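You operate a simulated robot arm through the tools that you are given. There is no shell and no other tool.

You are at the controls of a simulated two-armed robot. One attempt, no reset.

TASK
Load plate 62 into pocket 2 of the turntable and plate 75 into pocket 1.
Fine: tabs outward; end with pocket 1 at the arrow; the third plate stays where it is.

Only the result counts: the job must be done as asked and must still hold three seconds after the hand-in. Knocking over, shifting, dropping, spilling or breaking anything else fails it.

THE ROBOT
Two 7-joint arms with two-finger parallel grippers on one trunk that stands fixed in place. Base frame: the origin is at the foot of the trunk, x ahead of it, y to its left, z up. Readings come in m, degrees, newtons and seconds.
The left shoulder is at [0.063, 0.196, 1.229], the right one opposite. With the tool pointing down near the work surface each hand reaches from about 0.2 to 0.7 m from the base axis, measured 20 degrees to its own side. Payload 1.57 kg a hand.
Tool frame (each hand has its own): the origin (TCP) lies between the finger pads and is the grasp point; the fingertips stand 0.03 m ahead of it; z points along the fingers, y is the line along which they close. Largest opening 0.11 m; finger width 0.024, thickness 0.012; the body of the gripper, 0.048 by 0.112 m, starts 0.078 m behind the TCP.
Orientation is told as [roll, pitch, yaw] about the base's x, y, z axes, in that order, counted from this pose: with the fingers straight down and closing along the base's y, the tool's x points along the base's -x, its y along +y and its z along -z.

THE INTERFACE
- The arms move only by the tool servo_tool. It takes "left_steps", "right_steps" or both (then of equal length, played together; a hand with none holds still); each is a list of rows, each a list of 7 numbers: the turn, a rotation vector about the tool's x, y, z in units of 6 degrees (1.0 is 6 degrees), then the shift along the tool's x, y, z in units of 50 mm (1.0 is 50 mm), then the finger opening in m, from 0 to 0.11. In form: [[rx, ry, rz, dx, dy, dz, claw], ...]. A call has 1 to 20 rows; each row shifts and turns the commanded pose from where the row before left it, along the tool's axes as they then stand. A call with a number of a shift or a turn outside -1 to 1 is refused whole. A row lasts 0.2 s, in which the tool goes at most 0.05 m and 8.6 degrees; a call with a longer step from one row to the next is refused whole, and so is a gripper value outside its range. Where a pose cannot be reached the arm comes as near as it can. A force on the tool above 40 N (or 10 N above the force at the start of the call, whichever is more), or a blocked arm, ends the call early, and 0.2 s more pass. The fingers move at their own pace (about 0.072 m/s each) and stop on an object; they squeeze with about 34 N. The grip force told is the motor's: it shows also when the fingers shut on nothing. Time passes only in rows, and 0.2 s behind the last, so rows that do not move let the fingers close. It gives the time, the measured TCP pose, the force on the tool (base axes), the opening and the grip force at its end, in the units of the frame above (readings bear some noise), with the torque about the TCP (base axes, N m) and any sound that the robot's microphone picked up.
- Cameras (640 x 400 px; columns grow to the right, rows downward): "scene" is now at [0.1069, -0.015, 1.8172]; the picture's right is [-0.28, -0.96, -0.00], its down [-0.78, 0.23, -0.58] and it looks along [0.55, -0.16, -0.82] (base axes); focal length 371 px, centre (320, 200). "left" rides on the left gripper at [0.07, -0.016, -0.141] in its tool frame; the picture's right is [0.23, 0.97, 0.00], its down [-0.86, 0.20, -0.48] and it looks along [-0.47, 0.11, 0.88] (tool axes); focal length 222 px, centre (320, 200). "right" rides on the right gripper at [0.07, 0.016, -0.141] in its tool frame; the picture's right is [-0.23, 0.97, 0.00], its down [-0.86, -0.20, -0.48] and it looks along [-0.47, -0.11, 0.88] (tool axes); focal length 222 px, centre (320, 200). There is no depth. A picture from a camera that has moved, and an enlarged one, comes with that camera's place and axes in the base frame and with its lens. The place of the scene camera against the robot may be out by one fixed shift of up to 0.018 m in any direction.
- grab_frame(camera): a new picture of that camera. The clock stands still meanwhile.
- move_column(by): slides the trunk up (or, below 0, down) by that many m; the arms and the scene camera ride with it, the base frame stays. It gives what a move gives, with no picture.
- pan_tilt(pan, tilt): turns the head with the scene camera to pan (to the left, within 86 degrees either way) and tilt (down, from -29 to 69), counted from straight ahead of the robot. It gives what a move gives.
- close_up(camera, box): a new picture of the part [left, top, right, bottom] of that camera's present view, enlarged. The clock stands still meanwhile.
- finish_job(): hands the job in; it is judged then, once.

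Places have to be worked out from the pictures, the camera data and where the tool is seen. Open the grippers and draw the arms clear of the work before you hand the job in, unless the task says otherwise.

The tools are called after "Call:" as a command line: name --argument value ..., lists and objects as JSON in quotes. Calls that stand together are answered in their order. servo_tool: Moves the arms, as the interface text tells. Its arguments: {"type":"object","properties":{"left_steps":{"type":"array","items":{"type":"array","items":{"type":"number"}}},"right_steps":{"type":"array","items":{"type":"array","items":{"type":"number"}}}},"required":[]} The other tools are called the same way: move_column (by) moves the trunk up or down; pan_tilt (pan, tilt) turns the head that bears the scene camera; grab_frame (camera) takes a picture; close_up (camera, box) takes an enlarged picture of a part of a camera's view; finish_job () hands the job in.

At the start:

```text
time_s: 0.0
left_tool_pos: [0.4501, 0.0363, 1.2336]
left_ee_rot: [0.0, 0.0, 0.0]
left_ft_force: [-0.5, 0.6, -0.1]
left_torque: [0.01, -0.05, 0.0]
left_opening: 0.1103
left_finger_force: 0.1
right_tool_pos: [0.4874, -0.4188, 1.1923]
right_ee_rot: [0.1, -0.1, 0.1]
right_ft_force: [0.1, -0.9, 0.2]
right_torque: [0.0, 0.01, 0.03]
right_opening: 0.1101
right_finger_force: 0.1
trunk travel left (down, up): [-0.825, 0.165]
head pan, tilt (commanded): [-16.1, 54.6]
```

scene: 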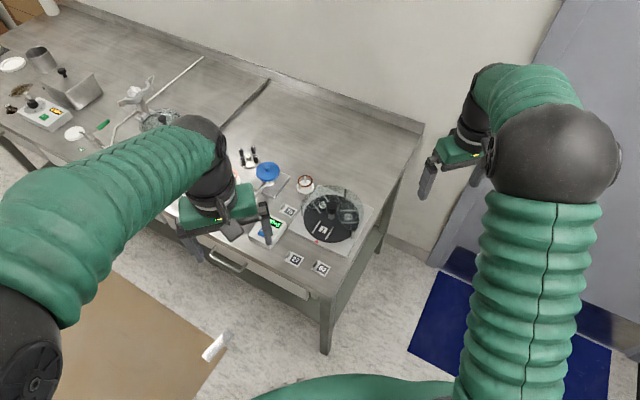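
right: 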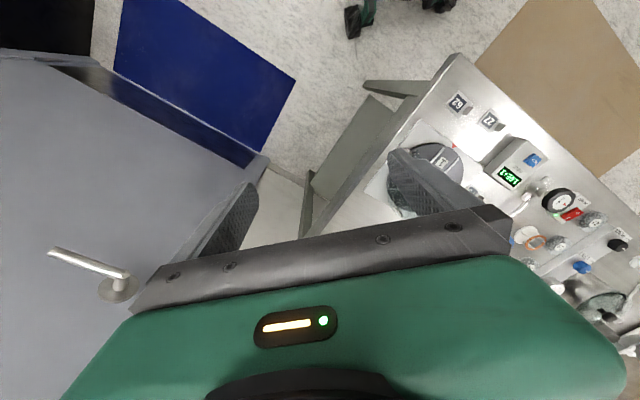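
left: 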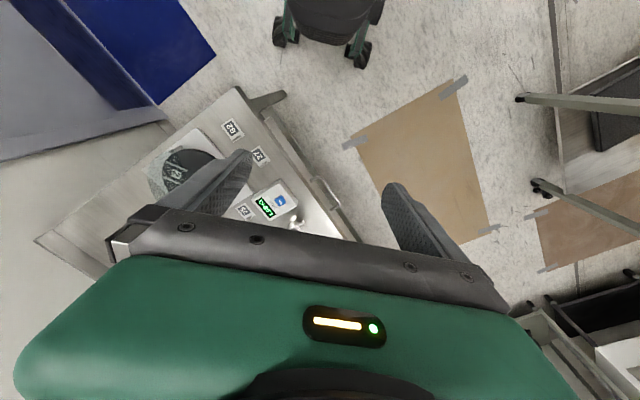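

I start by looking closer at the turntable and the plates in the scene view.

Call:
close_up --camera "scene" --box '[230, 140, 390, 280]'

Call:
close_up --camera "right" --box '[360, 60, 640, 260]'

Call:
close_up --camera "left" --box '[130, 80, 350, 240]'

```text
2.86 times, centred on (310, 210) of scene
camera zoom: at [0.1069, -0.015, 1.8172], right [-0.28, -0.96, 0.0], down [-0.78, 0.23, -0.58], along [0.55, -0.16, -0.82], focal length 1060 px, centre (349, 171)
```

zoom: 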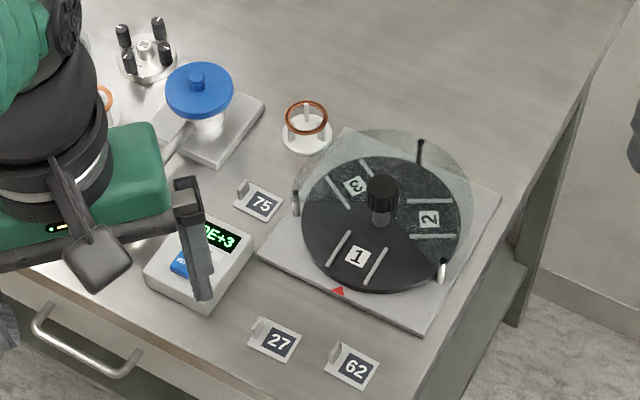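

```text
2.00 times, centred on (500, 160) of right
camera zoom: at [0.4163, -0.4011, 1.3336], right [0.23, 0.97, 0.0], down [0.86, -0.2, 0.48], along [0.47, -0.11, -0.88], focal length 444 px, centre (-40, 280)
```

zoom: 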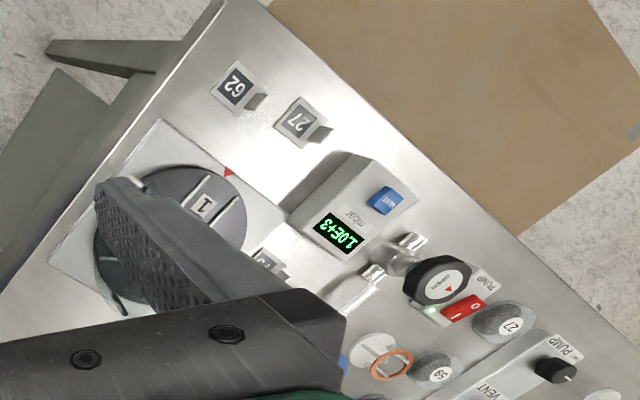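

```text
2.50 times, centred on (240, 160) of left
camera zoom: at [0.3801, 0.02, 1.3758], right [-0.23, 0.97, 0.0], down [0.86, 0.2, 0.48], along [0.47, 0.11, -0.88], focal length 555 px, centre (520, 300)
```

zoom: 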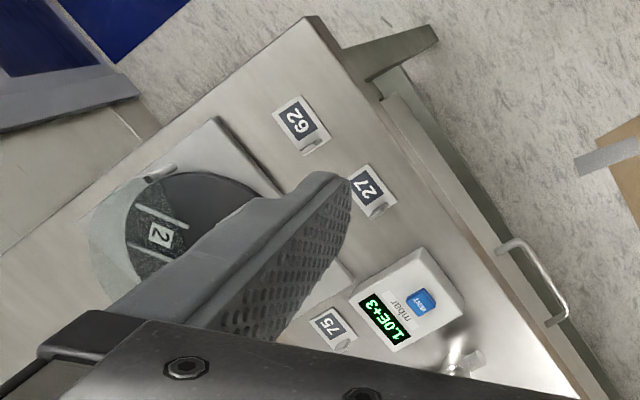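

The turntable sits near (0.67, -0.21) with what looks like a clear cover on three posts, and the table top is at about z 0.86. I move the left arm out of the way and bring the right hand over the turntable, kept high, to get a better look.

Call:
servo_tool --left_steps '[[0, 0, 0, 0.2, 0.95, 0, 0.11], [0, 0, 0, 0.2, 0.95, 0, 0.11], [0, 0, 0, 0.2, 0.95, 0, 0.11], [0, 0, 0, 0.2, 0.95, 0, 0.11], [0, 0, 0, 0.2, 0.95, 0, 0.11], [0, 0, 0, 0, 0, 0, 0.11]]' --right_steps '[[0, 0, 0, -0.45, 0.87, 0.1, 0.11], [0, 0, 0, -0.45, 0.87, 0.1, 0.11], [0, 0, 0, -0.45, 0.87, 0.1, 0.11], [0, 0, 0, -0.45, 0.87, 0.1, 0.11], [0, 0, 0, -0.45, 0.87, 0.1, 0.11], [0, 0, 0, 0, 0, 0, 0.11]]'

Call:
grab_frame --camera "right"

Call:
grab_frame --camera "scene"

```text
time_s: 1.4
left_tool_pos: [0.3976, 0.2774, 1.2337]
left_ee_rot: [-0.1, -0.1, 0.0]
left_ft_force: [0.0, 0.2, -0.4]
left_torque: [-0.05, -0.02, 0.0]
left_opening: 0.1097
left_finger_force: 0.2
right_tool_pos: [0.5963, -0.1967, 1.1671]
right_ee_rot: [-0.1, 0.1, 0.0]
right_ft_force: [1.0, 0.9, 0.2]
right_torque: [-0.02, 0.01, -0.02]
right_opening: 0.1101
right_finger_force: 0.1
trunk travel left (down, up): [-0.825, 0.165]
head pan, tilt (commanded): [-16.1, 54.6]
```

```text
taken
camera right: at [0.5259, -0.1786, 1.3083], right [0.23, 0.97, 0.0], down [0.86, -0.2, 0.48], along [0.47, -0.11, -0.88], focal length 222 px, centre (320, 200)
```

right: 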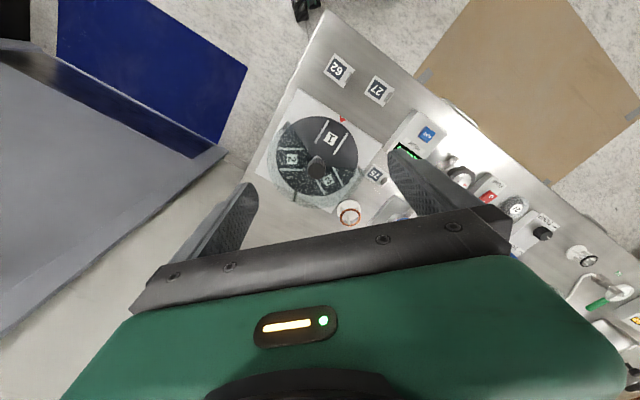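

```text
taken
camera scene: at [0.1076, -0.0087, 1.8172], right [-0.28, -0.96, 0.0], down [-0.78, 0.23, -0.58], along [0.55, -0.16, -0.82], focal length 371 px, centre (320, 200)
```

scene: 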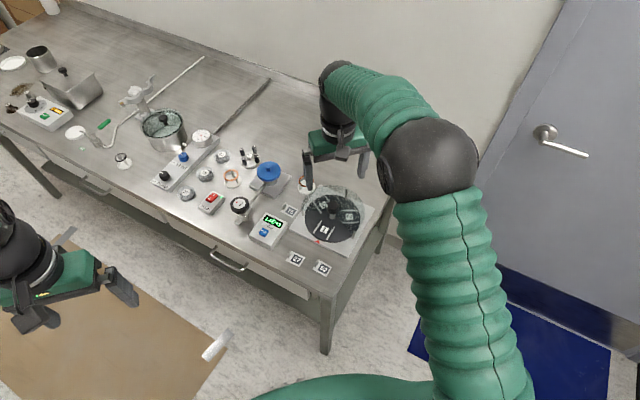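

The right hand camera now sees the turntable well; I enlarge both views.

Call:
close_up --camera "right" --box '[250, 30, 410, 230]'

Call:
close_up --camera "scene" --box '[270, 170, 390, 290]'

Call:
close_up --camera "scene" --box '[140, 100, 320, 250]'

```text
2.00 times, centred on (330, 130) of right
camera zoom: at [0.5259, -0.1786, 1.3083], right [0.23, 0.97, 0.0], down [0.86, -0.2, 0.48], along [0.47, -0.11, -0.88], focal length 444 px, centre (300, 340)
```

zoom: 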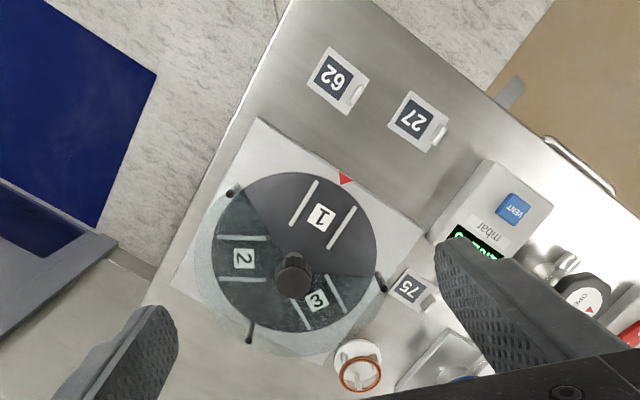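

```text
3.33 times, centred on (330, 230) of scene
camera zoom: at [0.1076, -0.0087, 1.8172], right [-0.28, -0.96, 0.0], down [-0.78, 0.23, -0.58], along [0.55, -0.16, -0.82], focal length 1237 px, centre (287, 100)
```

zoom: 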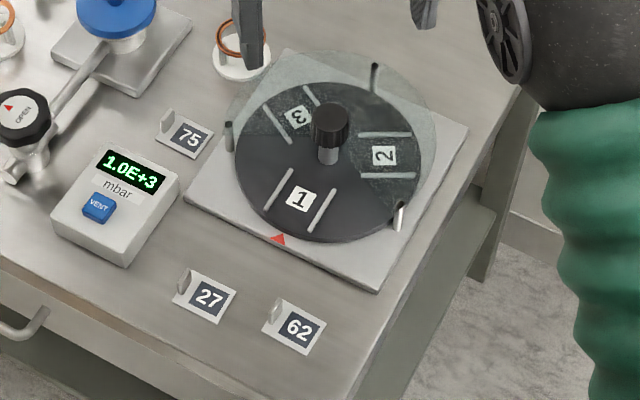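

```text
2.67 times, centred on (230, 175) of scene
camera zoom: at [0.1076, -0.0087, 1.8172], right [-0.28, -0.96, 0.0], down [-0.78, 0.23, -0.58], along [0.55, -0.16, -0.82], focal length 990 px, centre (560, 267)
```

zoom: 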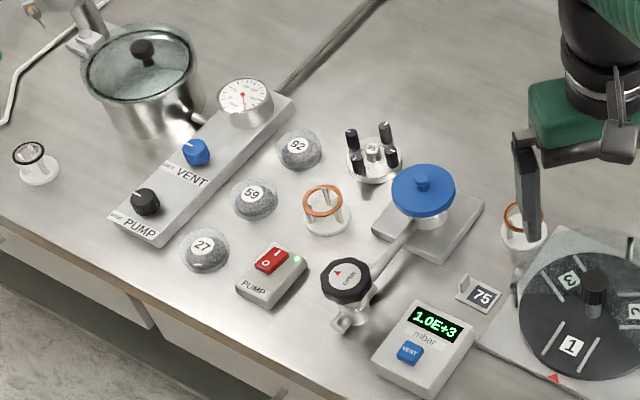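

The cover is a clear sector plate on three posts with its gap at the arrow; pocket 1 is at the arrow now, and the plates have an upright tab on one edge. I lower the right hand about 0.13 m to see plates and pockets closer.

Call:
servo_tool --right_steps '[[0, 0, 0, 0, 0, 0.9, 0.11], [0, 0, 0, 0, 0, 0.9, 0.11], [0, 0, 0, 0, 0, 0.9, 0.11], [0, 0, 0, 0, 0, 0, 0.11]]'

Call:
grab_frame --camera "right"

Call:
close_up --camera "right" --box '[230, 0, 470, 150]'

Call:
close_up --camera "right" --box '[230, 80, 420, 230]'

```text
time_s: 2.4
left_tool_pos: [0.3975, 0.2739, 1.2349]
left_ee_rot: [-0.1, -0.1, 0.0]
left_ft_force: [0.1, 0.0, -0.3]
left_torque: [-0.02, 0.02, 0.01]
left_opening: 0.1099
left_finger_force: 0.0
right_tool_pos: [0.5934, -0.1955, 1.0343]
right_ee_rot: [0.0, -0.1, 0.1]
right_ft_force: [0.8, -0.5, 0.4]
right_torque: [0.02, 0.02, 0.03]
right_opening: 0.1101
right_finger_force: 0.1
trunk travel left (down, up): [-0.825, 0.165]
head pan, tilt (commanded): [-16.1, 54.6]
```

```text
taken
camera right: at [0.5236, -0.1781, 1.1741], right [0.23, 0.97, 0.0], down [0.85, -0.2, 0.48], along [0.47, -0.11, -0.88], focal length 222 px, centre (320, 200)
```

right: 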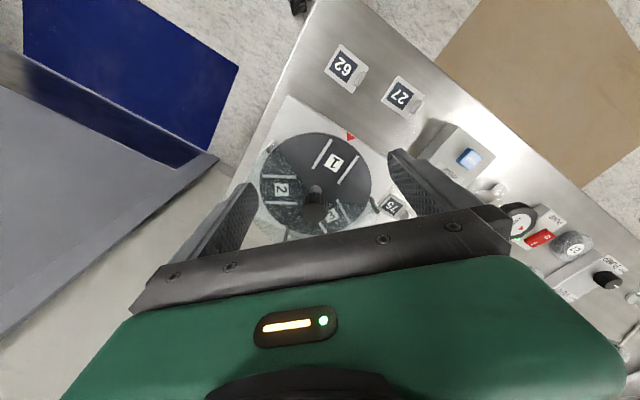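

```text
2.67 times, centred on (350, 75) of right
camera zoom: at [0.5236, -0.1781, 1.1741], right [0.23, 0.97, 0.0], down [0.85, -0.2, 0.48], along [0.47, -0.11, -0.88], focal length 592 px, centre (240, 533)
```

zoom: 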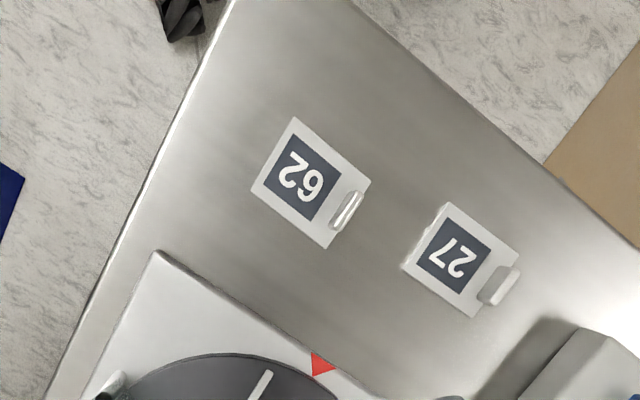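

```text
2.67 times, centred on (325, 155) of right
camera zoom: at [0.5236, -0.1781, 1.1741], right [0.23, 0.97, 0.0], down [0.85, -0.2, 0.48], along [0.47, -0.11, -0.88], focal length 592 px, centre (307, 320)
```

zoom: 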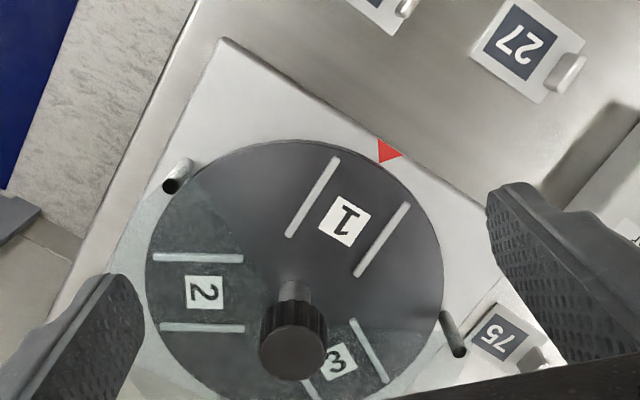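

The plates are about 45 x 33 mm with the tab on a short edge (62's tab points to about 43° from +x), pocket 1 points at about 136° and lines up with the arrow; the knob axis is near (0.659, -0.213), top about z 0.945. Pocket 2 has to come to the arrow by a -120° turn, so I hover over the knob and pre-turn the hand to yaw +60.

Call:
servo_tool --right_steps '[[0, 0, 0, -0.656, -0.175, 0, 0.11], [0, 0, 0, -0.656, -0.175, 0, 0.11], [0, 0, -1, 0, 0, 0, 0.11], [0, 0, -1, 0, 0, 0, 0.11], [0, 0, -1, 0, 0, 0, 0.11], [0, 0, -1, 0, 0, 0, 0.11], [0, 0, -1, 0, 0, 0, 0.11], [0, 0, -1, 0, 0, 0, 0.11], [0, 0, -1, 0, 0, 0, 0.11], [0, 0, -1, 0, 0, 0, 0.11], [0, 0, -1, 0, 0, 0, 0.11], [0, 0, -1, 0, 0, 0, 0.11], [0, 0, 0, 0, 0, 0, 0.11]]'

Call:
grab_frame --camera "right"

Call:
grab_frame --camera "scene"

```text
time_s: 5.2
left_tool_pos: [0.3983, 0.2731, 1.2343]
left_ee_rot: [0.0, -0.1, 0.0]
left_ft_force: [0.3, -0.4, -0.3]
left_torque: [0.03, -0.02, 0.0]
left_opening: 0.1101
left_finger_force: 0.2
right_tool_pos: [0.6626, -0.2168, 1.0351]
right_ee_rot: [-0.1, 0.0, 60.1]
right_ft_force: [-0.5, -0.4, -1.1]
right_torque: [0.02, -0.01, -0.01]
right_opening: 0.1102
right_finger_force: 0.0
trunk travel left (down, up): [-0.825, 0.165]
head pan, tilt (commanded): [-16.1, 54.6]
```

```text
taken
camera right: at [0.614, -0.2677, 1.1751], right [-0.73, 0.68, 0.0], down [0.6, 0.64, 0.48], along [0.33, 0.35, -0.88], focal length 222 px, centre (320, 200)
```

right: 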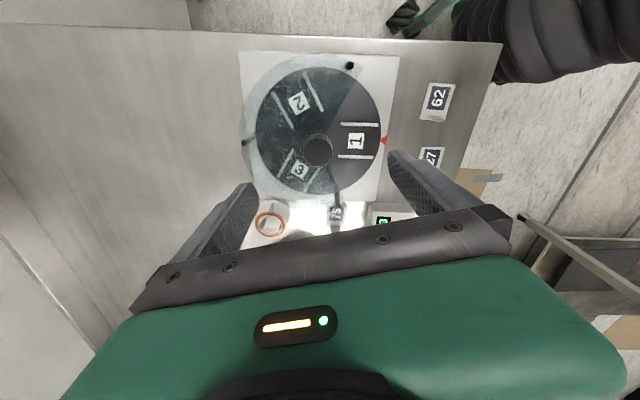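

```text
taken
camera scene: at [0.1074, -0.0125, 1.8172], right [-0.28, -0.96, 0.0], down [-0.78, 0.23, -0.58], along [0.55, -0.16, -0.82], focal length 371 px, centre (320, 200)
```

scene: 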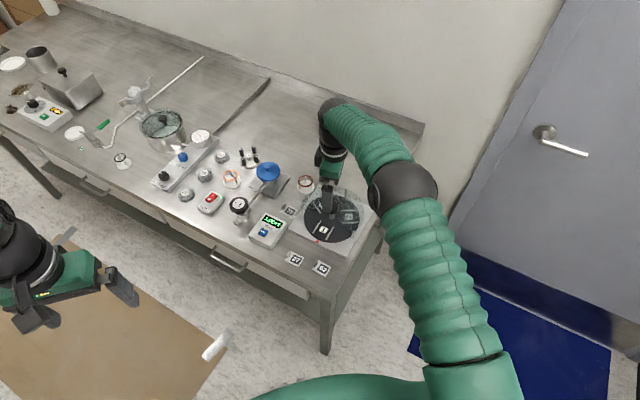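

Call:
close_up --camera "right" --box '[230, 50, 410, 230]'

Call:
close_up --camera "scene" --box '[260, 160, 400, 260]'

```text
2.22 times, centred on (320, 140) of right
camera zoom: at [0.614, -0.2677, 1.1751], right [-0.73, 0.68, 0.0], down [0.6, 0.64, 0.48], along [0.33, 0.35, -0.88], focal length 494 px, centre (320, 333)
```

zoom: 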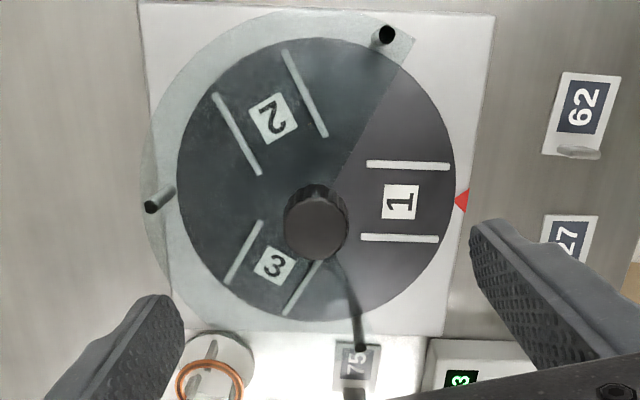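

```text
4.00 times, centred on (330, 210) of scene
camera zoom: at [0.1074, -0.0125, 1.8172], right [-0.28, -0.96, 0.0], down [-0.78, 0.23, -0.58], along [0.55, -0.16, -0.82], focal length 1484 px, centre (280, 160)
```

zoom: 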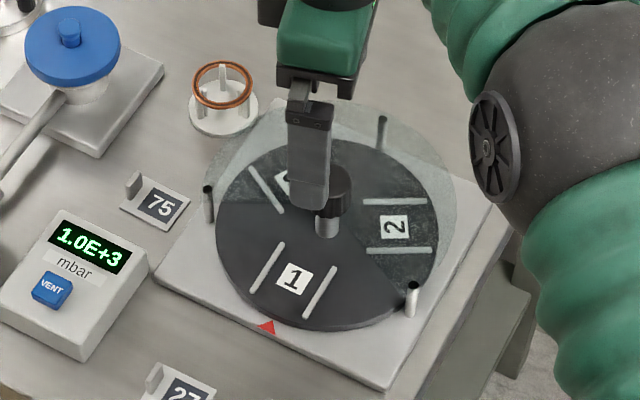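

Stereo from the two hand views gives: knob axis about (0.6625, -0.219), top z 0.938; disk top 0.879; base plate 0.866; plate 62 top 0.863. I descend to just above the knob and check the centring between the fingers.

Call:
servo_tool --right_steps '[[0, 0, 0, 0.017, -0.01, 0.6, 0.11], [0, 0, 0, 0.017, -0.01, 0.6, 0.11], [0, 0, 0, 0, 0, 0, 0.11], [0, 0, 0, 0, 0, 0, 0.11]]'

Call:
close_up --camera "right" --box '[200, 60, 440, 250]'

Call:
close_up --camera "scene" --box '[280, 160, 380, 260]'

```text
time_s: 6.2
left_tool_pos: [0.3979, 0.2729, 1.2328]
left_ee_rot: [0.1, -0.1, 0.0]
left_ft_force: [-0.9, 0.2, -1.1]
left_torque: [0.0, 0.01, 0.05]
left_opening: 0.1099
left_finger_force: 0.0
right_tool_pos: [0.6632, -0.219, 0.9737]
right_ee_rot: [0.1, 0.0, 60.0]
right_ft_force: [-0.3, 0.0, -0.1]
right_torque: [0.01, 0.01, -0.01]
right_opening: 0.11
right_finger_force: 0.0
trunk travel left (down, up): [-0.825, 0.165]
head pan, tilt (commanded): [-16.1, 54.6]
```

```text
2.11 times, centred on (320, 155) of right
camera zoom: at [0.6139, -0.2705, 1.1146], right [-0.73, 0.68, 0.0], down [0.6, 0.64, 0.48], along [0.33, 0.35, -0.88], focal length 468 px, centre (320, 295)
```

zoom: 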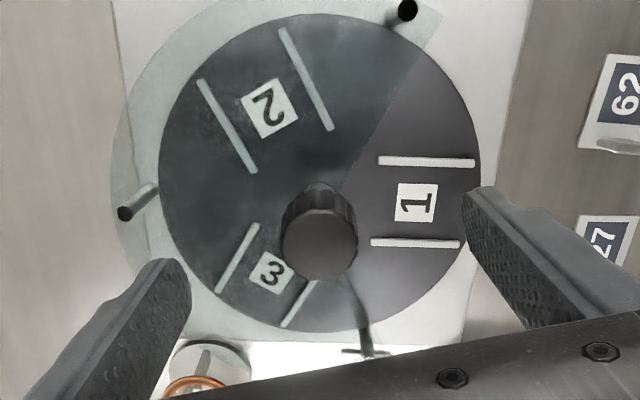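

```text
4.00 times, centred on (330, 210) of scene
camera zoom: at [0.1071, -0.0122, 1.8172], right [-0.28, -0.96, 0.0], down [-0.78, 0.23, -0.58], along [0.55, -0.16, -0.82], focal length 1484 px, centre (280, 160)
```

zoom: 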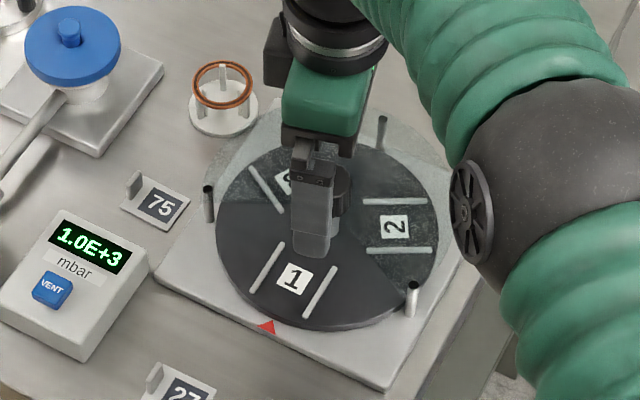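

The knob is centred within about 1 mm (31 mm across). I go down to put the fingertips at about z 0.912, beside the knob and above the cover, then close.

Call:
servo_tool --right_steps '[[0, 0, 0, 0, -0.02, 0.32, 0.11], [0, 0, 0, 0, 0, 0.32, 0.11], [0, 0, 0, 0, 0, 0, 0.11], [0, 0, 0, 0, 0, 0, 0.05]]'

Call:
close_up --camera "right" --box '[200, 60, 440, 250]'

```text
time_s: 7.2
left_tool_pos: [0.3982, 0.2724, 1.2342]
left_ee_rot: [0.0, 0.0, -0.1]
left_ft_force: [-0.5, 0.1, -0.2]
left_torque: [0.02, -0.01, -0.02]
left_opening: 0.1099
left_finger_force: 0.0
right_tool_pos: [0.6701, -0.2208, 0.9448]
right_ee_rot: [-0.4, -0.2, 59.9]
right_ft_force: [8.9, -5.0, 5.4]
right_torque: [0.39, 0.88, 0.01]
right_opening: 0.0656
right_finger_force: 6.3
trunk travel left (down, up): [-0.825, 0.165]
head pan, tilt (commanded): [-16.1, 54.6]
```

```text
2.11 times, centred on (320, 155) of right
camera zoom: at [0.6182, -0.2713, 1.0845], right [-0.73, 0.68, -0.01], down [0.6, 0.64, 0.48], along [0.33, 0.35, -0.88], focal length 468 px, centre (320, 295)
```

zoom: 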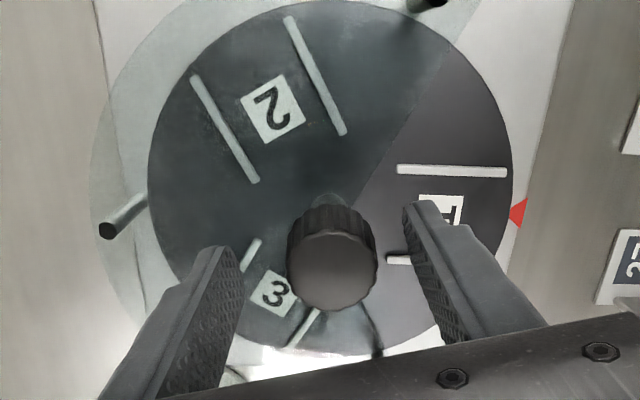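

The hand stopped short with about 10 N sideways and got pushed roughly 7 mm off; the torque hints at a contact well above the fingertips. I look from the scene camera before doing anything else.

Call:
grab_frame --camera "scene"

Call:
close_up --camera "scene" --box '[270, 130, 400, 250]'

Call:
grab_frame --camera "right"

```text
taken
camera scene: at [0.1079, -0.014, 1.8174], right [-0.28, -0.96, 0.0], down [-0.78, 0.23, -0.58], along [0.55, -0.16, -0.82], focal length 371 px, centre (320, 200)
```

scene: 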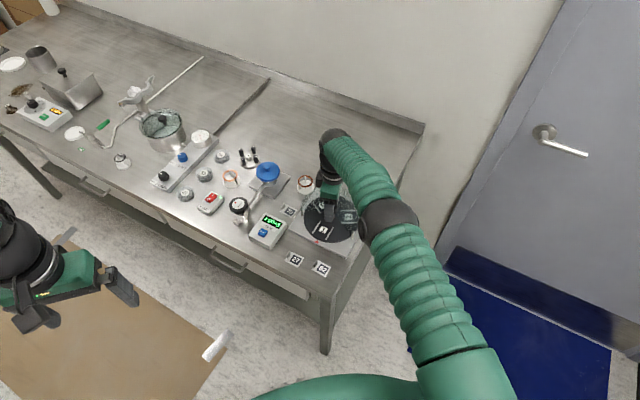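

```text
3.33 times, centred on (335, 190) of scene
camera zoom: at [0.1079, -0.014, 1.8174], right [-0.28, -0.96, 0.0], down [-0.78, 0.23, -0.58], along [0.55, -0.16, -0.82], focal length 1237 px, centre (270, 233)
```

zoom: 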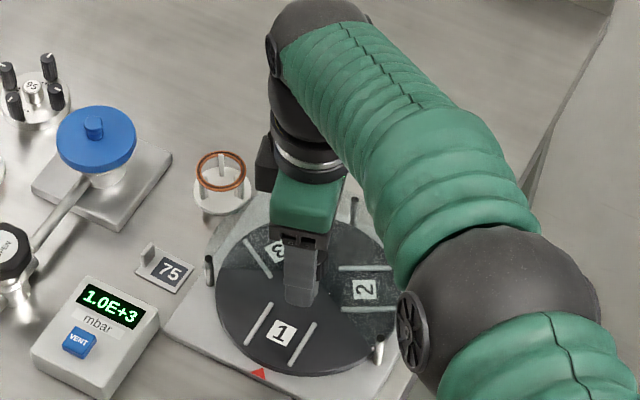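

```text
taken
camera right: at [0.6182, -0.2713, 1.0845], right [-0.73, 0.68, -0.01], down [0.6, 0.64, 0.48], along [0.33, 0.35, -0.88], focal length 222 px, centre (320, 200)
```

right: 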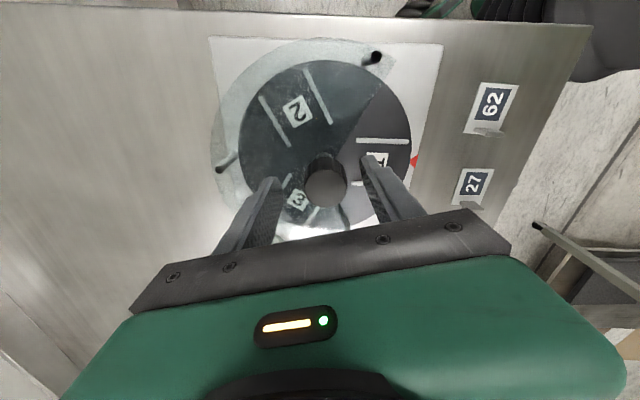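

Sign pattern (push up and away from the knob on the far finger) suggests the far fingertip is scraping the clear cover, so the cover is higher than I judged. I back up 15 mm with the fingers kept at the same opening and check the forces.

Call:
servo_tool --right_steps '[[0, 0, 0, 0, 0, -0.1, 0.07], [0, 0, 0, 0, 0, -0.2, 0.07], [0, 0, 0, 0, 0, 0, 0.07]]'

Call:
close_up --camera "right" --box '[200, 60, 440, 250]'

Call:
close_up --camera "scene" --box '[280, 160, 380, 260]'

```text
time_s: 8.0
left_tool_pos: [0.3979, 0.2746, 1.2343]
left_ee_rot: [0.0, -0.1, 0.0]
left_ft_force: [-0.2, -0.7, 0.0]
left_torque: [-0.01, 0.0, 0.0]
left_opening: 0.1099
left_finger_force: 0.1
right_tool_pos: [0.6656, -0.2195, 0.9572]
right_ee_rot: [-0.1, 0.0, 60.1]
right_ft_force: [0.4, 0.4, 0.5]
right_torque: [0.0, 0.01, 0.0]
right_opening: 0.07
right_finger_force: 0.0
trunk travel left (down, up): [-0.825, 0.165]
head pan, tilt (commanded): [-16.1, 54.6]
```

```text
2.11 times, centred on (320, 155) of right
camera zoom: at [0.6156, -0.2701, 1.0989], right [-0.73, 0.68, 0.0], down [0.6, 0.64, 0.48], along [0.33, 0.35, -0.88], focal length 468 px, centre (320, 295)
```

zoom: 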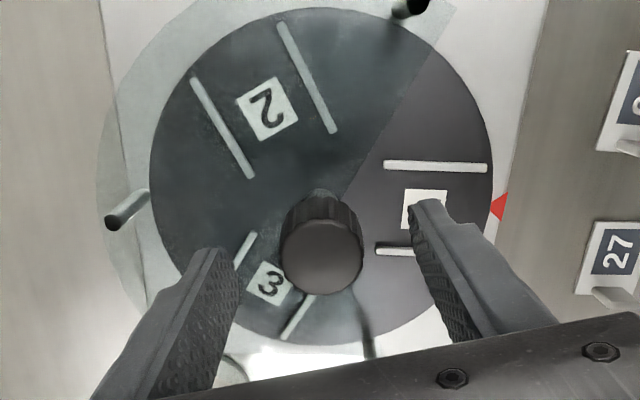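

```text
4.00 times, centred on (330, 210) of scene
camera zoom: at [0.1066, -0.0129, 1.8172], right [-0.28, -0.96, 0.0], down [-0.78, 0.23, -0.58], along [0.55, -0.16, -0.82], focal length 1484 px, centre (280, 160)
```

zoom: 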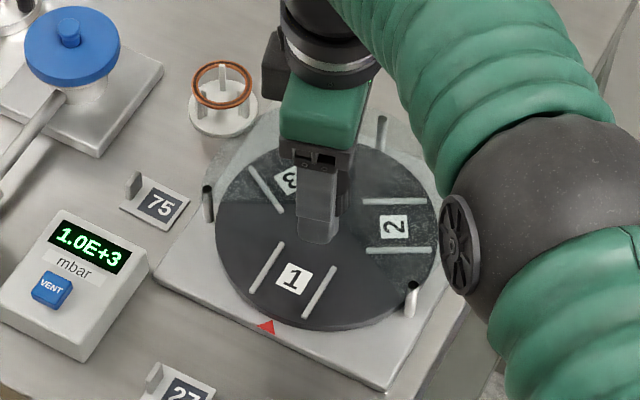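

The force vanished and nothing moved, so the cover's top is at about z 0.914. I lower only 5 mm (tips at ~0.922) and close on the knob.

Call:
servo_tool --right_steps '[[0, 0, 0, 0, -0.01, 0.1, 0.07], [0, 0, 0, 0, 0, 0, 0.05], [0, 0, 0, 0, 0, 0, 0.02], [0, 0, 0, 0, 0, 0, 0.02], [0, 0, 0, 0, 0, 0, 0.02]]'

Call:
close_up --camera "right" --box '[200, 60, 440, 250]'

```text
time_s: 9.2
left_tool_pos: [0.3985, 0.2753, 1.2344]
left_ee_rot: [-0.1, -0.2, 0.0]
left_ft_force: [-0.5, -0.5, 0.2]
left_torque: [-0.01, 0.02, -0.02]
left_opening: 0.1098
left_finger_force: 0.2
right_tool_pos: [0.6641, -0.2205, 0.9518]
right_ee_rot: [0.1, 0.0, 60.0]
right_ft_force: [-8.1, 4.0, -3.8]
right_torque: [0.2, 0.23, -0.07]
right_opening: 0.0334
right_finger_force: 41.7
trunk travel left (down, up): [-0.825, 0.165]
head pan, tilt (commanded): [-16.1, 54.6]
```

```text
2.11 times, centred on (320, 155) of right
camera zoom: at [0.6154, -0.2699, 1.0932], right [-0.73, 0.68, 0.0], down [0.6, 0.64, 0.48], along [0.33, 0.35, -0.88], focal length 468 px, centre (320, 295)
```

zoom: 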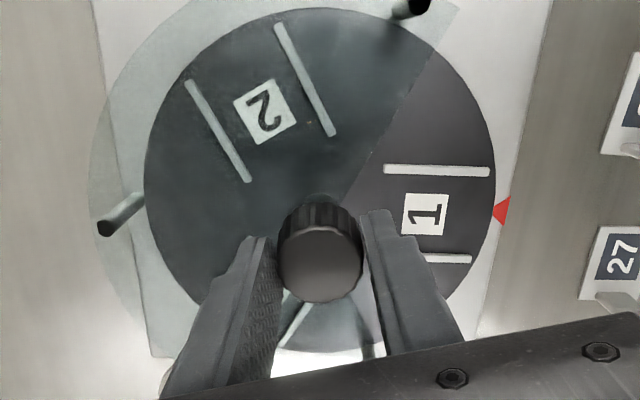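

The knob is gripped (33 mm) with a ~9 N side load, so I nudge 1 mm toward it and try the first 30° clockwise (seen from above).

Call:
servo_tool --right_steps '[[0, 0, 0, 0, 0.03, 0, 0.02], [0, 0, 1, 0, 0, 0, 0.02], [0, 0, 1, 0, 0, 0, 0.02], [0, 0, 1, 0, 0, 0, 0.02], [0, 0, 1, 0, 0, 0, 0.02], [0, 0, 1, 0, 0, 0, 0.02]]'

Call:
close_up --camera "right" --box '[200, 60, 440, 250]'

Call:
close_up --camera "scene" --box '[280, 160, 380, 260]'

```text
time_s: 10.6
left_tool_pos: [0.3972, 0.2731, 1.234]
left_ee_rot: [0.0, -0.1, -0.1]
left_ft_force: [0.4, -0.1, -1.2]
left_torque: [0.01, 0.01, 0.0]
left_opening: 0.11
left_finger_force: 0.2
right_tool_pos: [0.6655, -0.2191, 0.9526]
right_ee_rot: [0.0, 0.0, 29.9]
right_ft_force: [-4.0, 0.1, -2.9]
right_torque: [-0.54, 0.3, -0.02]
right_opening: 0.0332
right_finger_force: 41.3
trunk travel left (down, up): [-0.825, 0.165]
head pan, tilt (commanded): [-16.1, 54.6]
```

```text
2.11 times, centred on (320, 155) of right
camera zoom: at [0.5954, -0.2382, 1.0931], right [-0.29, 0.96, 0.0], down [0.84, 0.25, 0.48], along [0.46, 0.14, -0.88], focal length 468 px, centre (320, 295)
```

zoom: 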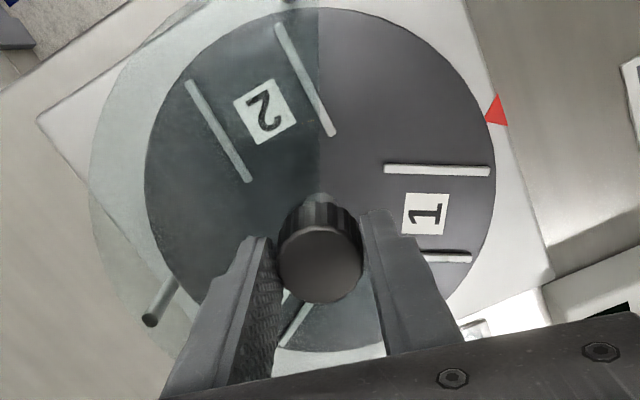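

```text
4.00 times, centred on (330, 210) of scene
camera zoom: at [0.1074, -0.0128, 1.8172], right [-0.28, -0.96, 0.0], down [-0.78, 0.23, -0.58], along [0.55, -0.16, -0.82], focal length 1484 px, centre (280, 160)
```

zoom: 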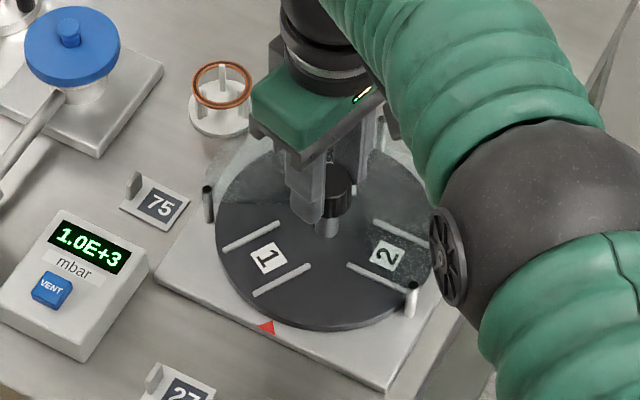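

The disk follows the knob, with nothing else moving. I continue another 48° and check.

Call:
servo_tool --right_steps '[[0, 0, 1, 0, 0, 0, 0.02], [0, 0, 1, 0, 0, 0, 0.02], [0, 0, 1, 0, 0, 0, 0.02], [0, 0, 1, 0, 0, 0, 0.02], [0, 0, 1, 0, 0, 0, 0.02], [0, 0, 1, 0, 0, 0, 0.02], [0, 0, 1, 0, 0, 0, 0.02], [0, 0, 1, 0, 0, 0, 0.02]]'

Call:
grab_frame --camera "scene"

```text
time_s: 12.4
left_tool_pos: [0.3975, 0.2746, 1.2336]
left_ee_rot: [0.0, -0.1, -0.1]
left_ft_force: [0.3, -0.4, 0.0]
left_torque: [0.0, 0.03, 0.0]
left_opening: 0.1102
left_finger_force: 0.0
right_tool_pos: [0.6654, -0.2182, 0.9518]
right_ee_rot: [0.0, -0.1, -18.0]
right_ft_force: [-0.6, -0.6, 3.0]
right_torque: [0.12, 0.79, 0.02]
right_opening: 0.0331
right_finger_force: 41.3
trunk travel left (down, up): [-0.825, 0.165]
head pan, tilt (commanded): [-16.1, 54.6]
```

```text
taken
camera scene: at [0.1068, -0.0121, 1.8173], right [-0.28, -0.96, 0.0], down [-0.78, 0.23, -0.58], along [0.55, -0.16, -0.82], focal length 371 px, centre (320, 200)
```

scene: 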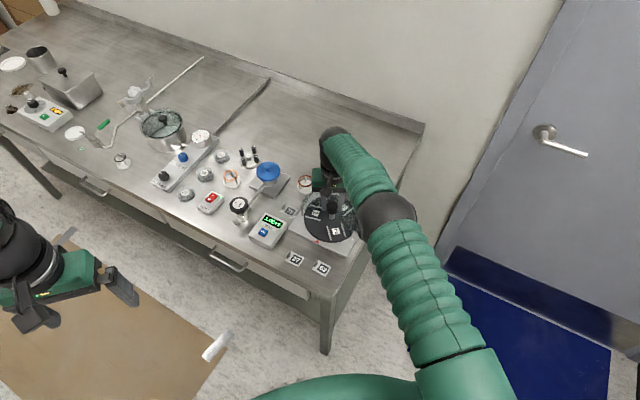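

78° done with small forces; 42° more brings pocket 2 to the arrow.

Call:
servo_tool --right_steps '[[0, 0, 1, 0, 0, 0, 0.02], [0, 0, 1, 0, 0, 0, 0.02], [0, 0, 1, 0, 0, 0, 0.02], [0, 0, 1, 0, 0, 0, 0.02], [0, 0, 1, 0, 0, 0, 0.02], [0, 0, 1, 0, 0, 0, 0.02], [0, 0, 1, 0, 0, 0, 0.02], [0, 0, 0, 0, 0, 0, 0.02]]'

Call:
close_up --camera "scene" --box '[280, 160, 380, 260]'

Call:
close_up --camera "right" --box '[200, 40, 440, 250]'

```text
time_s: 14.2
left_tool_pos: [0.3987, 0.2734, 1.2337]
left_ee_rot: [0.1, 0.0, 0.0]
left_ft_force: [-0.6, -1.3, 0.1]
left_torque: [-0.01, 0.03, -0.01]
left_opening: 0.1099
left_finger_force: 0.0
right_tool_pos: [0.6645, -0.2201, 0.952]
right_ee_rot: [0.1, -0.1, -60.2]
right_ft_force: [6.3, -2.2, 7.2]
right_torque: [-0.73, -0.41, -0.02]
right_opening: 0.0333
right_finger_force: 41.6
trunk travel left (down, up): [-0.825, 0.165]
head pan, tilt (commanded): [-16.1, 54.6]
```

```text
4.00 times, centred on (330, 210) of scene
camera zoom: at [0.1077, -0.0125, 1.8172], right [-0.28, -0.96, 0.0], down [-0.78, 0.23, -0.58], along [0.55, -0.16, -0.82], focal length 1484 px, centre (280, 160)
```

zoom: 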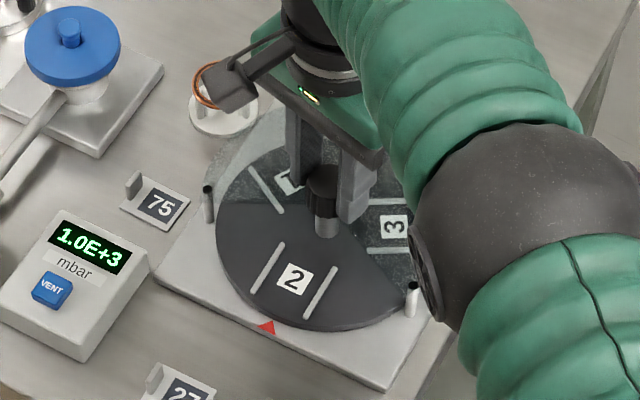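

```text
1.90 times, centred on (320, 145) of right
camera zoom: at [0.643, -0.1491, 1.0931], right [0.96, 0.29, 0.0], down [0.25, -0.84, 0.48], along [0.14, -0.46, -0.88], focal length 423 px, centre (320, 305)
```

zoom: 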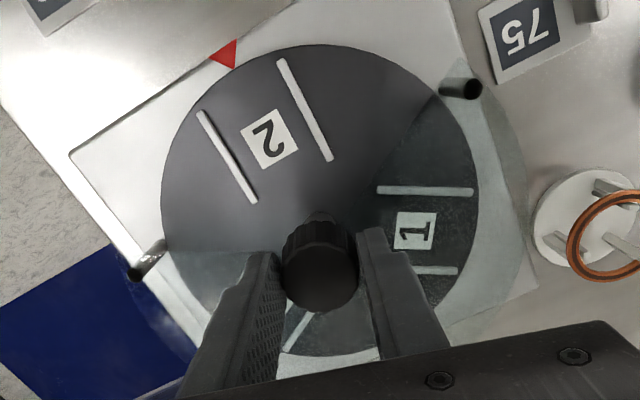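

Pocket 2 now sits exactly where pocket 1 was, at the arrow. I release the knob, rise clear, and go over plate 62's tab near (0.535, -0.131) with yaw -45 for a closer look.

Call:
servo_tool --right_steps '[[0, 0, 0, 0, 0, 0, 0.07], [0, 0, 0, 0, 0, 0, 0.07], [0, 0, 0, 0, 0, -0.5, 0.07], [0, 0, 0, 0, 0, -0.9, 0.07], [0, 0, 0, 0, 0, -0.4, 0.07], [0, 0, -0.833, 0, 0, 0, 0.06], [0, 0, -0.833, 0, 0, 0, 0.06], [0, 0, -0.833, 0, 0, 0, 0.06], [0, 0, 0, 0.772, -0.143, 0, 0.06], [0, 0, 0, 0.772, -0.143, 0, 0.06], [0, 0, 0, 0.772, -0.143, 0, 0.06], [0, 0, 0, 0.772, -0.143, 0, 0.06], [0, 0, 0, 0, 0, 0, 0.06]]'

Call:
grab_frame --camera "right"

Call:
close_up --camera "right" --box '[240, 100, 400, 230]'

Call:
close_up --camera "scene" --box '[270, 170, 390, 290]'

```text
time_s: 17.0
left_tool_pos: [0.3986, 0.275, 1.2338]
left_ee_rot: [0.0, 0.0, 0.0]
left_ft_force: [0.5, -0.4, -0.5]
left_torque: [-0.01, -0.07, 0.0]
left_opening: 0.11
left_finger_force: 0.1
right_tool_pos: [0.5353, -0.1284, 1.0441]
right_ee_rot: [0.0, -0.1, -45.0]
right_ft_force: [-1.0, 1.3, -0.3]
right_torque: [0.0, -0.03, 0.0]
right_opening: 0.0599
right_finger_force: 0.0
trunk travel left (down, up): [-0.825, 0.165]
head pan, tilt (commanded): [-16.1, 54.6]
```

```text
taken
camera right: at [0.4963, -0.0663, 1.1843], right [0.85, 0.53, 0.0], down [0.46, -0.75, 0.48], along [0.25, -0.41, -0.88], focal length 222 px, centre (320, 200)
```

right: 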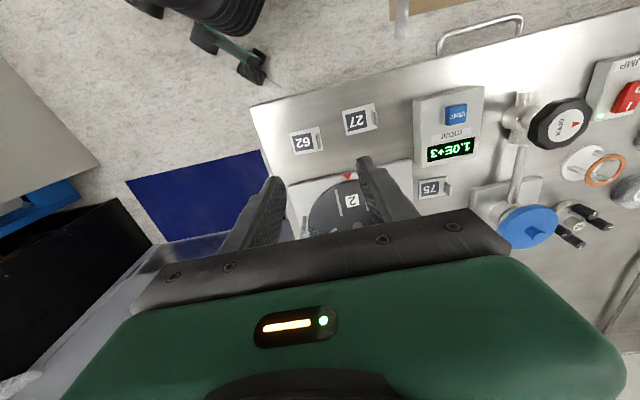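

```text
3.08 times, centred on (320, 165) of right
camera zoom: at [0.4963, -0.0663, 1.1843], right [0.85, 0.53, 0.0], down [0.46, -0.75, 0.48], along [0.25, -0.41, -0.88], focal length 684 px, centre (320, 308)
```

zoom: 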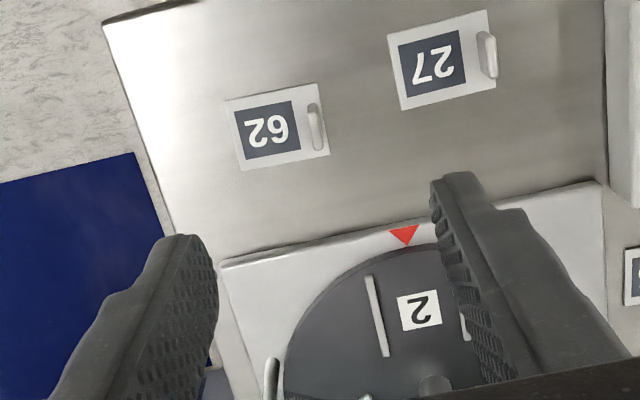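

```text
3.33 times, centred on (330, 230) of scene
camera zoom: at [0.1067, -0.0115, 1.8172], right [-0.28, -0.96, 0.0], down [-0.78, 0.23, -0.58], along [0.55, -0.16, -0.82], focal length 1237 px, centre (287, 100)
```

zoom: 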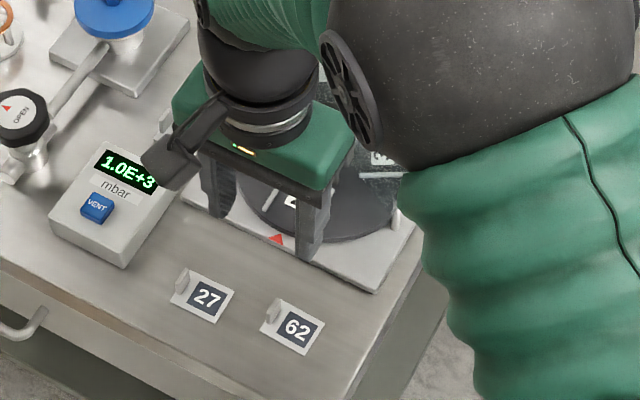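

Plate 62: centre (0.5215, -0.144), long axis about 42.5°, tab centre about (0.535, -0.132), about 22 mm wide and thin. I align yaw to -47.5, narrow the opening to 30 mm (plate 27 is close by) and descend to z 0.965 for a close check.

Call:
servo_tool --right_steps '[[0, 0, 0, -0.04, -0.055, 0, 0.03], [0, 0, 0.417, 0, 0, 0, 0.03], [0, 0, 0, 0, 0, 0.79, 0.03], [0, 0, 0, 0, 0, 0.79, 0.03], [0, 0, 0, 0, 0, 0, 0.03]]'

Call:
close_up --camera "right" --box '[250, 110, 390, 230]'

Call:
close_up --camera "scene" --box '[270, 210, 350, 290]'

```text
time_s: 18.2
left_tool_pos: [0.3968, 0.2739, 1.2346]
left_ee_rot: [0.0, -0.2, 0.0]
left_ft_force: [1.0, -0.6, 0.9]
left_torque: [-0.04, -0.02, 0.01]
left_opening: 0.1101
left_finger_force: 0.0
right_tool_pos: [0.5341, -0.1336, 0.9643]
right_ee_rot: [0.1, -0.1, -47.5]
right_ft_force: [0.0, 0.1, 1.0]
right_torque: [-0.01, -0.01, 0.0]
right_opening: 0.0299
right_finger_force: 0.1
trunk travel left (down, up): [-0.825, 0.165]
head pan, tilt (commanded): [-16.1, 54.6]
```

```text
3.33 times, centred on (320, 170) of right
camera zoom: at [0.4977, -0.0696, 1.1054], right [0.87, 0.49, 0.0], down [0.43, -0.77, 0.48], along [0.24, -0.42, -0.88], focal length 740 px, centre (320, 300)
```

zoom: 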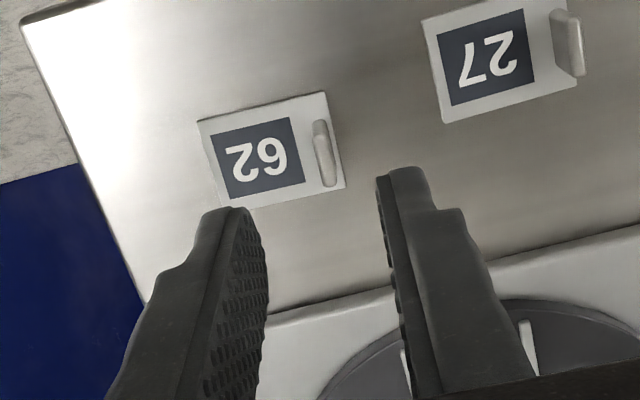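

```text
5.00 times, centred on (310, 250) of scene
camera zoom: at [0.1061, -0.0119, 1.8173], right [-0.28, -0.96, 0.0], down [-0.78, 0.23, -0.58], along [0.55, -0.16, -0.82], focal length 1855 px, centre (370, -50)
```

zoom: 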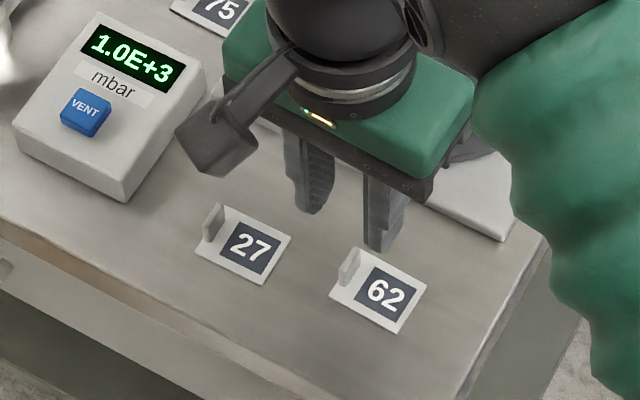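

Tab is within 1 mm of the grasp line; plate axis reads nearer 41°, so I trim yaw to about -48.8 and descend to tips ~10 mm above the plate.

Call:
servo_tool --right_steps '[[0, 0, 0.22, 0, 0, 0, 0.03], [0, 0, 0, 0, 0, 0.6, 0.03], [0, 0, 0, 0, 0, 0.6, 0.03], [0, 0, 0, 0, 0, 0, 0.03]]'

Call:
close_up --camera "right" --box '[250, 120, 390, 240]'

Call:
close_up --camera "scene" --box '[270, 210, 350, 290]'

```text
time_s: 19.2
left_tool_pos: [0.3977, 0.2746, 1.2335]
left_ee_rot: [-0.1, -0.1, 0.1]
left_ft_force: [-0.7, 0.6, 0.0]
left_torque: [0.01, -0.03, -0.02]
left_opening: 0.1099
left_finger_force: 0.0
right_tool_pos: [0.5345, -0.1321, 0.9037]
right_ee_rot: [0.0, -0.1, -48.8]
right_ft_force: [0.2, -0.6, -0.1]
right_torque: [-0.02, -0.01, 0.02]
right_opening: 0.0302
right_finger_force: 0.0
trunk travel left (down, up): [-0.825, 0.165]
head pan, tilt (commanded): [-16.1, 54.6]
```

```text
3.33 times, centred on (320, 180) of right
camera zoom: at [0.4998, -0.0669, 1.0438], right [0.88, 0.47, 0.0], down [0.41, -0.77, 0.48], along [0.23, -0.42, -0.88], focal length 740 px, centre (320, 267)
```

zoom: 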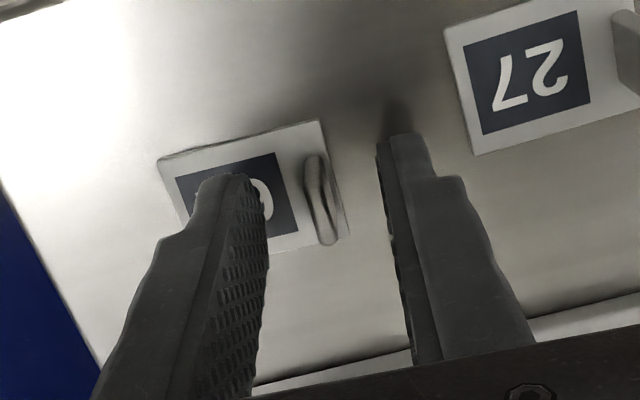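

```text
5.00 times, centred on (310, 250) of scene
camera zoom: at [0.107, -0.0117, 1.8172], right [-0.28, -0.96, 0.0], down [-0.78, 0.23, -0.58], along [0.55, -0.16, -0.82], focal length 1855 px, centre (370, -50)
```

zoom: 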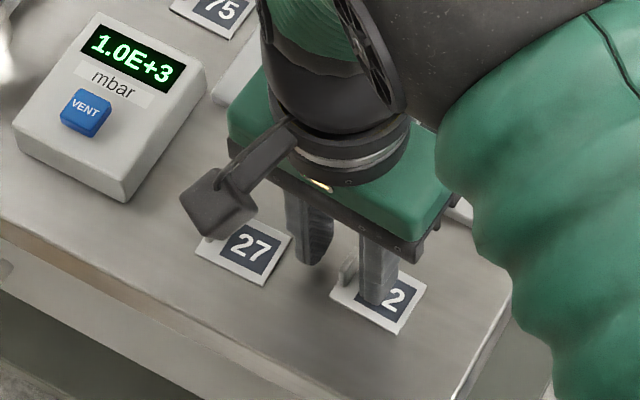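

Tab lies between the pads. I shift 2 mm along its width to centre it, lower 6 mm (tips ~4 mm above the plate) and close on the tab.

Call:
servo_tool --right_steps '[[0, 0, 0, -0.04, 0, 0.06, 0.03], [0, 0, 0, 0, 0, 0.06, 0.03], [0, 0, 0, 0, 0, 0, 0.03], [0, 0, 0, 0, 0, 0, 0.0], [0, 0, 0, 0, 0, 0, 0.0], [0, 0, 0, 0, 0, 0, 0.0]]'

Call:
close_up --camera "right" --box '[250, 120, 390, 240]'

```text
time_s: 20.6
left_tool_pos: [0.3981, 0.2735, 1.2336]
left_ee_rot: [-0.1, -0.1, 0.0]
left_ft_force: [-0.4, 0.1, -0.1]
left_torque: [-0.02, 0.0, 0.0]
left_opening: 0.1099
left_finger_force: 0.1
right_tool_pos: [0.5348, -0.1342, 0.8964]
right_ee_rot: [0.0, 0.1, -48.8]
right_ft_force: [0.8, 0.1, 1.4]
right_torque: [-0.01, -0.01, 0.0]
right_opening: 0.0041
right_finger_force: 24.3
trunk travel left (down, up): [-0.825, 0.165]
head pan, tilt (commanded): [-16.1, 54.6]
```

```text
3.33 times, centred on (320, 180) of right
camera zoom: at [0.5004, -0.0694, 1.0377], right [0.88, 0.47, 0.0], down [0.41, -0.77, 0.48], along [0.23, -0.42, -0.88], focal length 740 px, centre (320, 267)
```

zoom: 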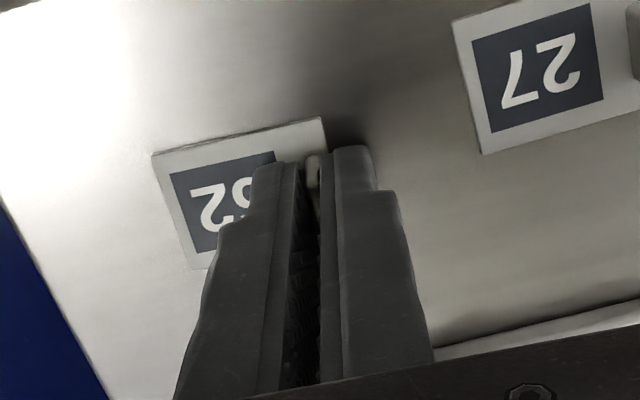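

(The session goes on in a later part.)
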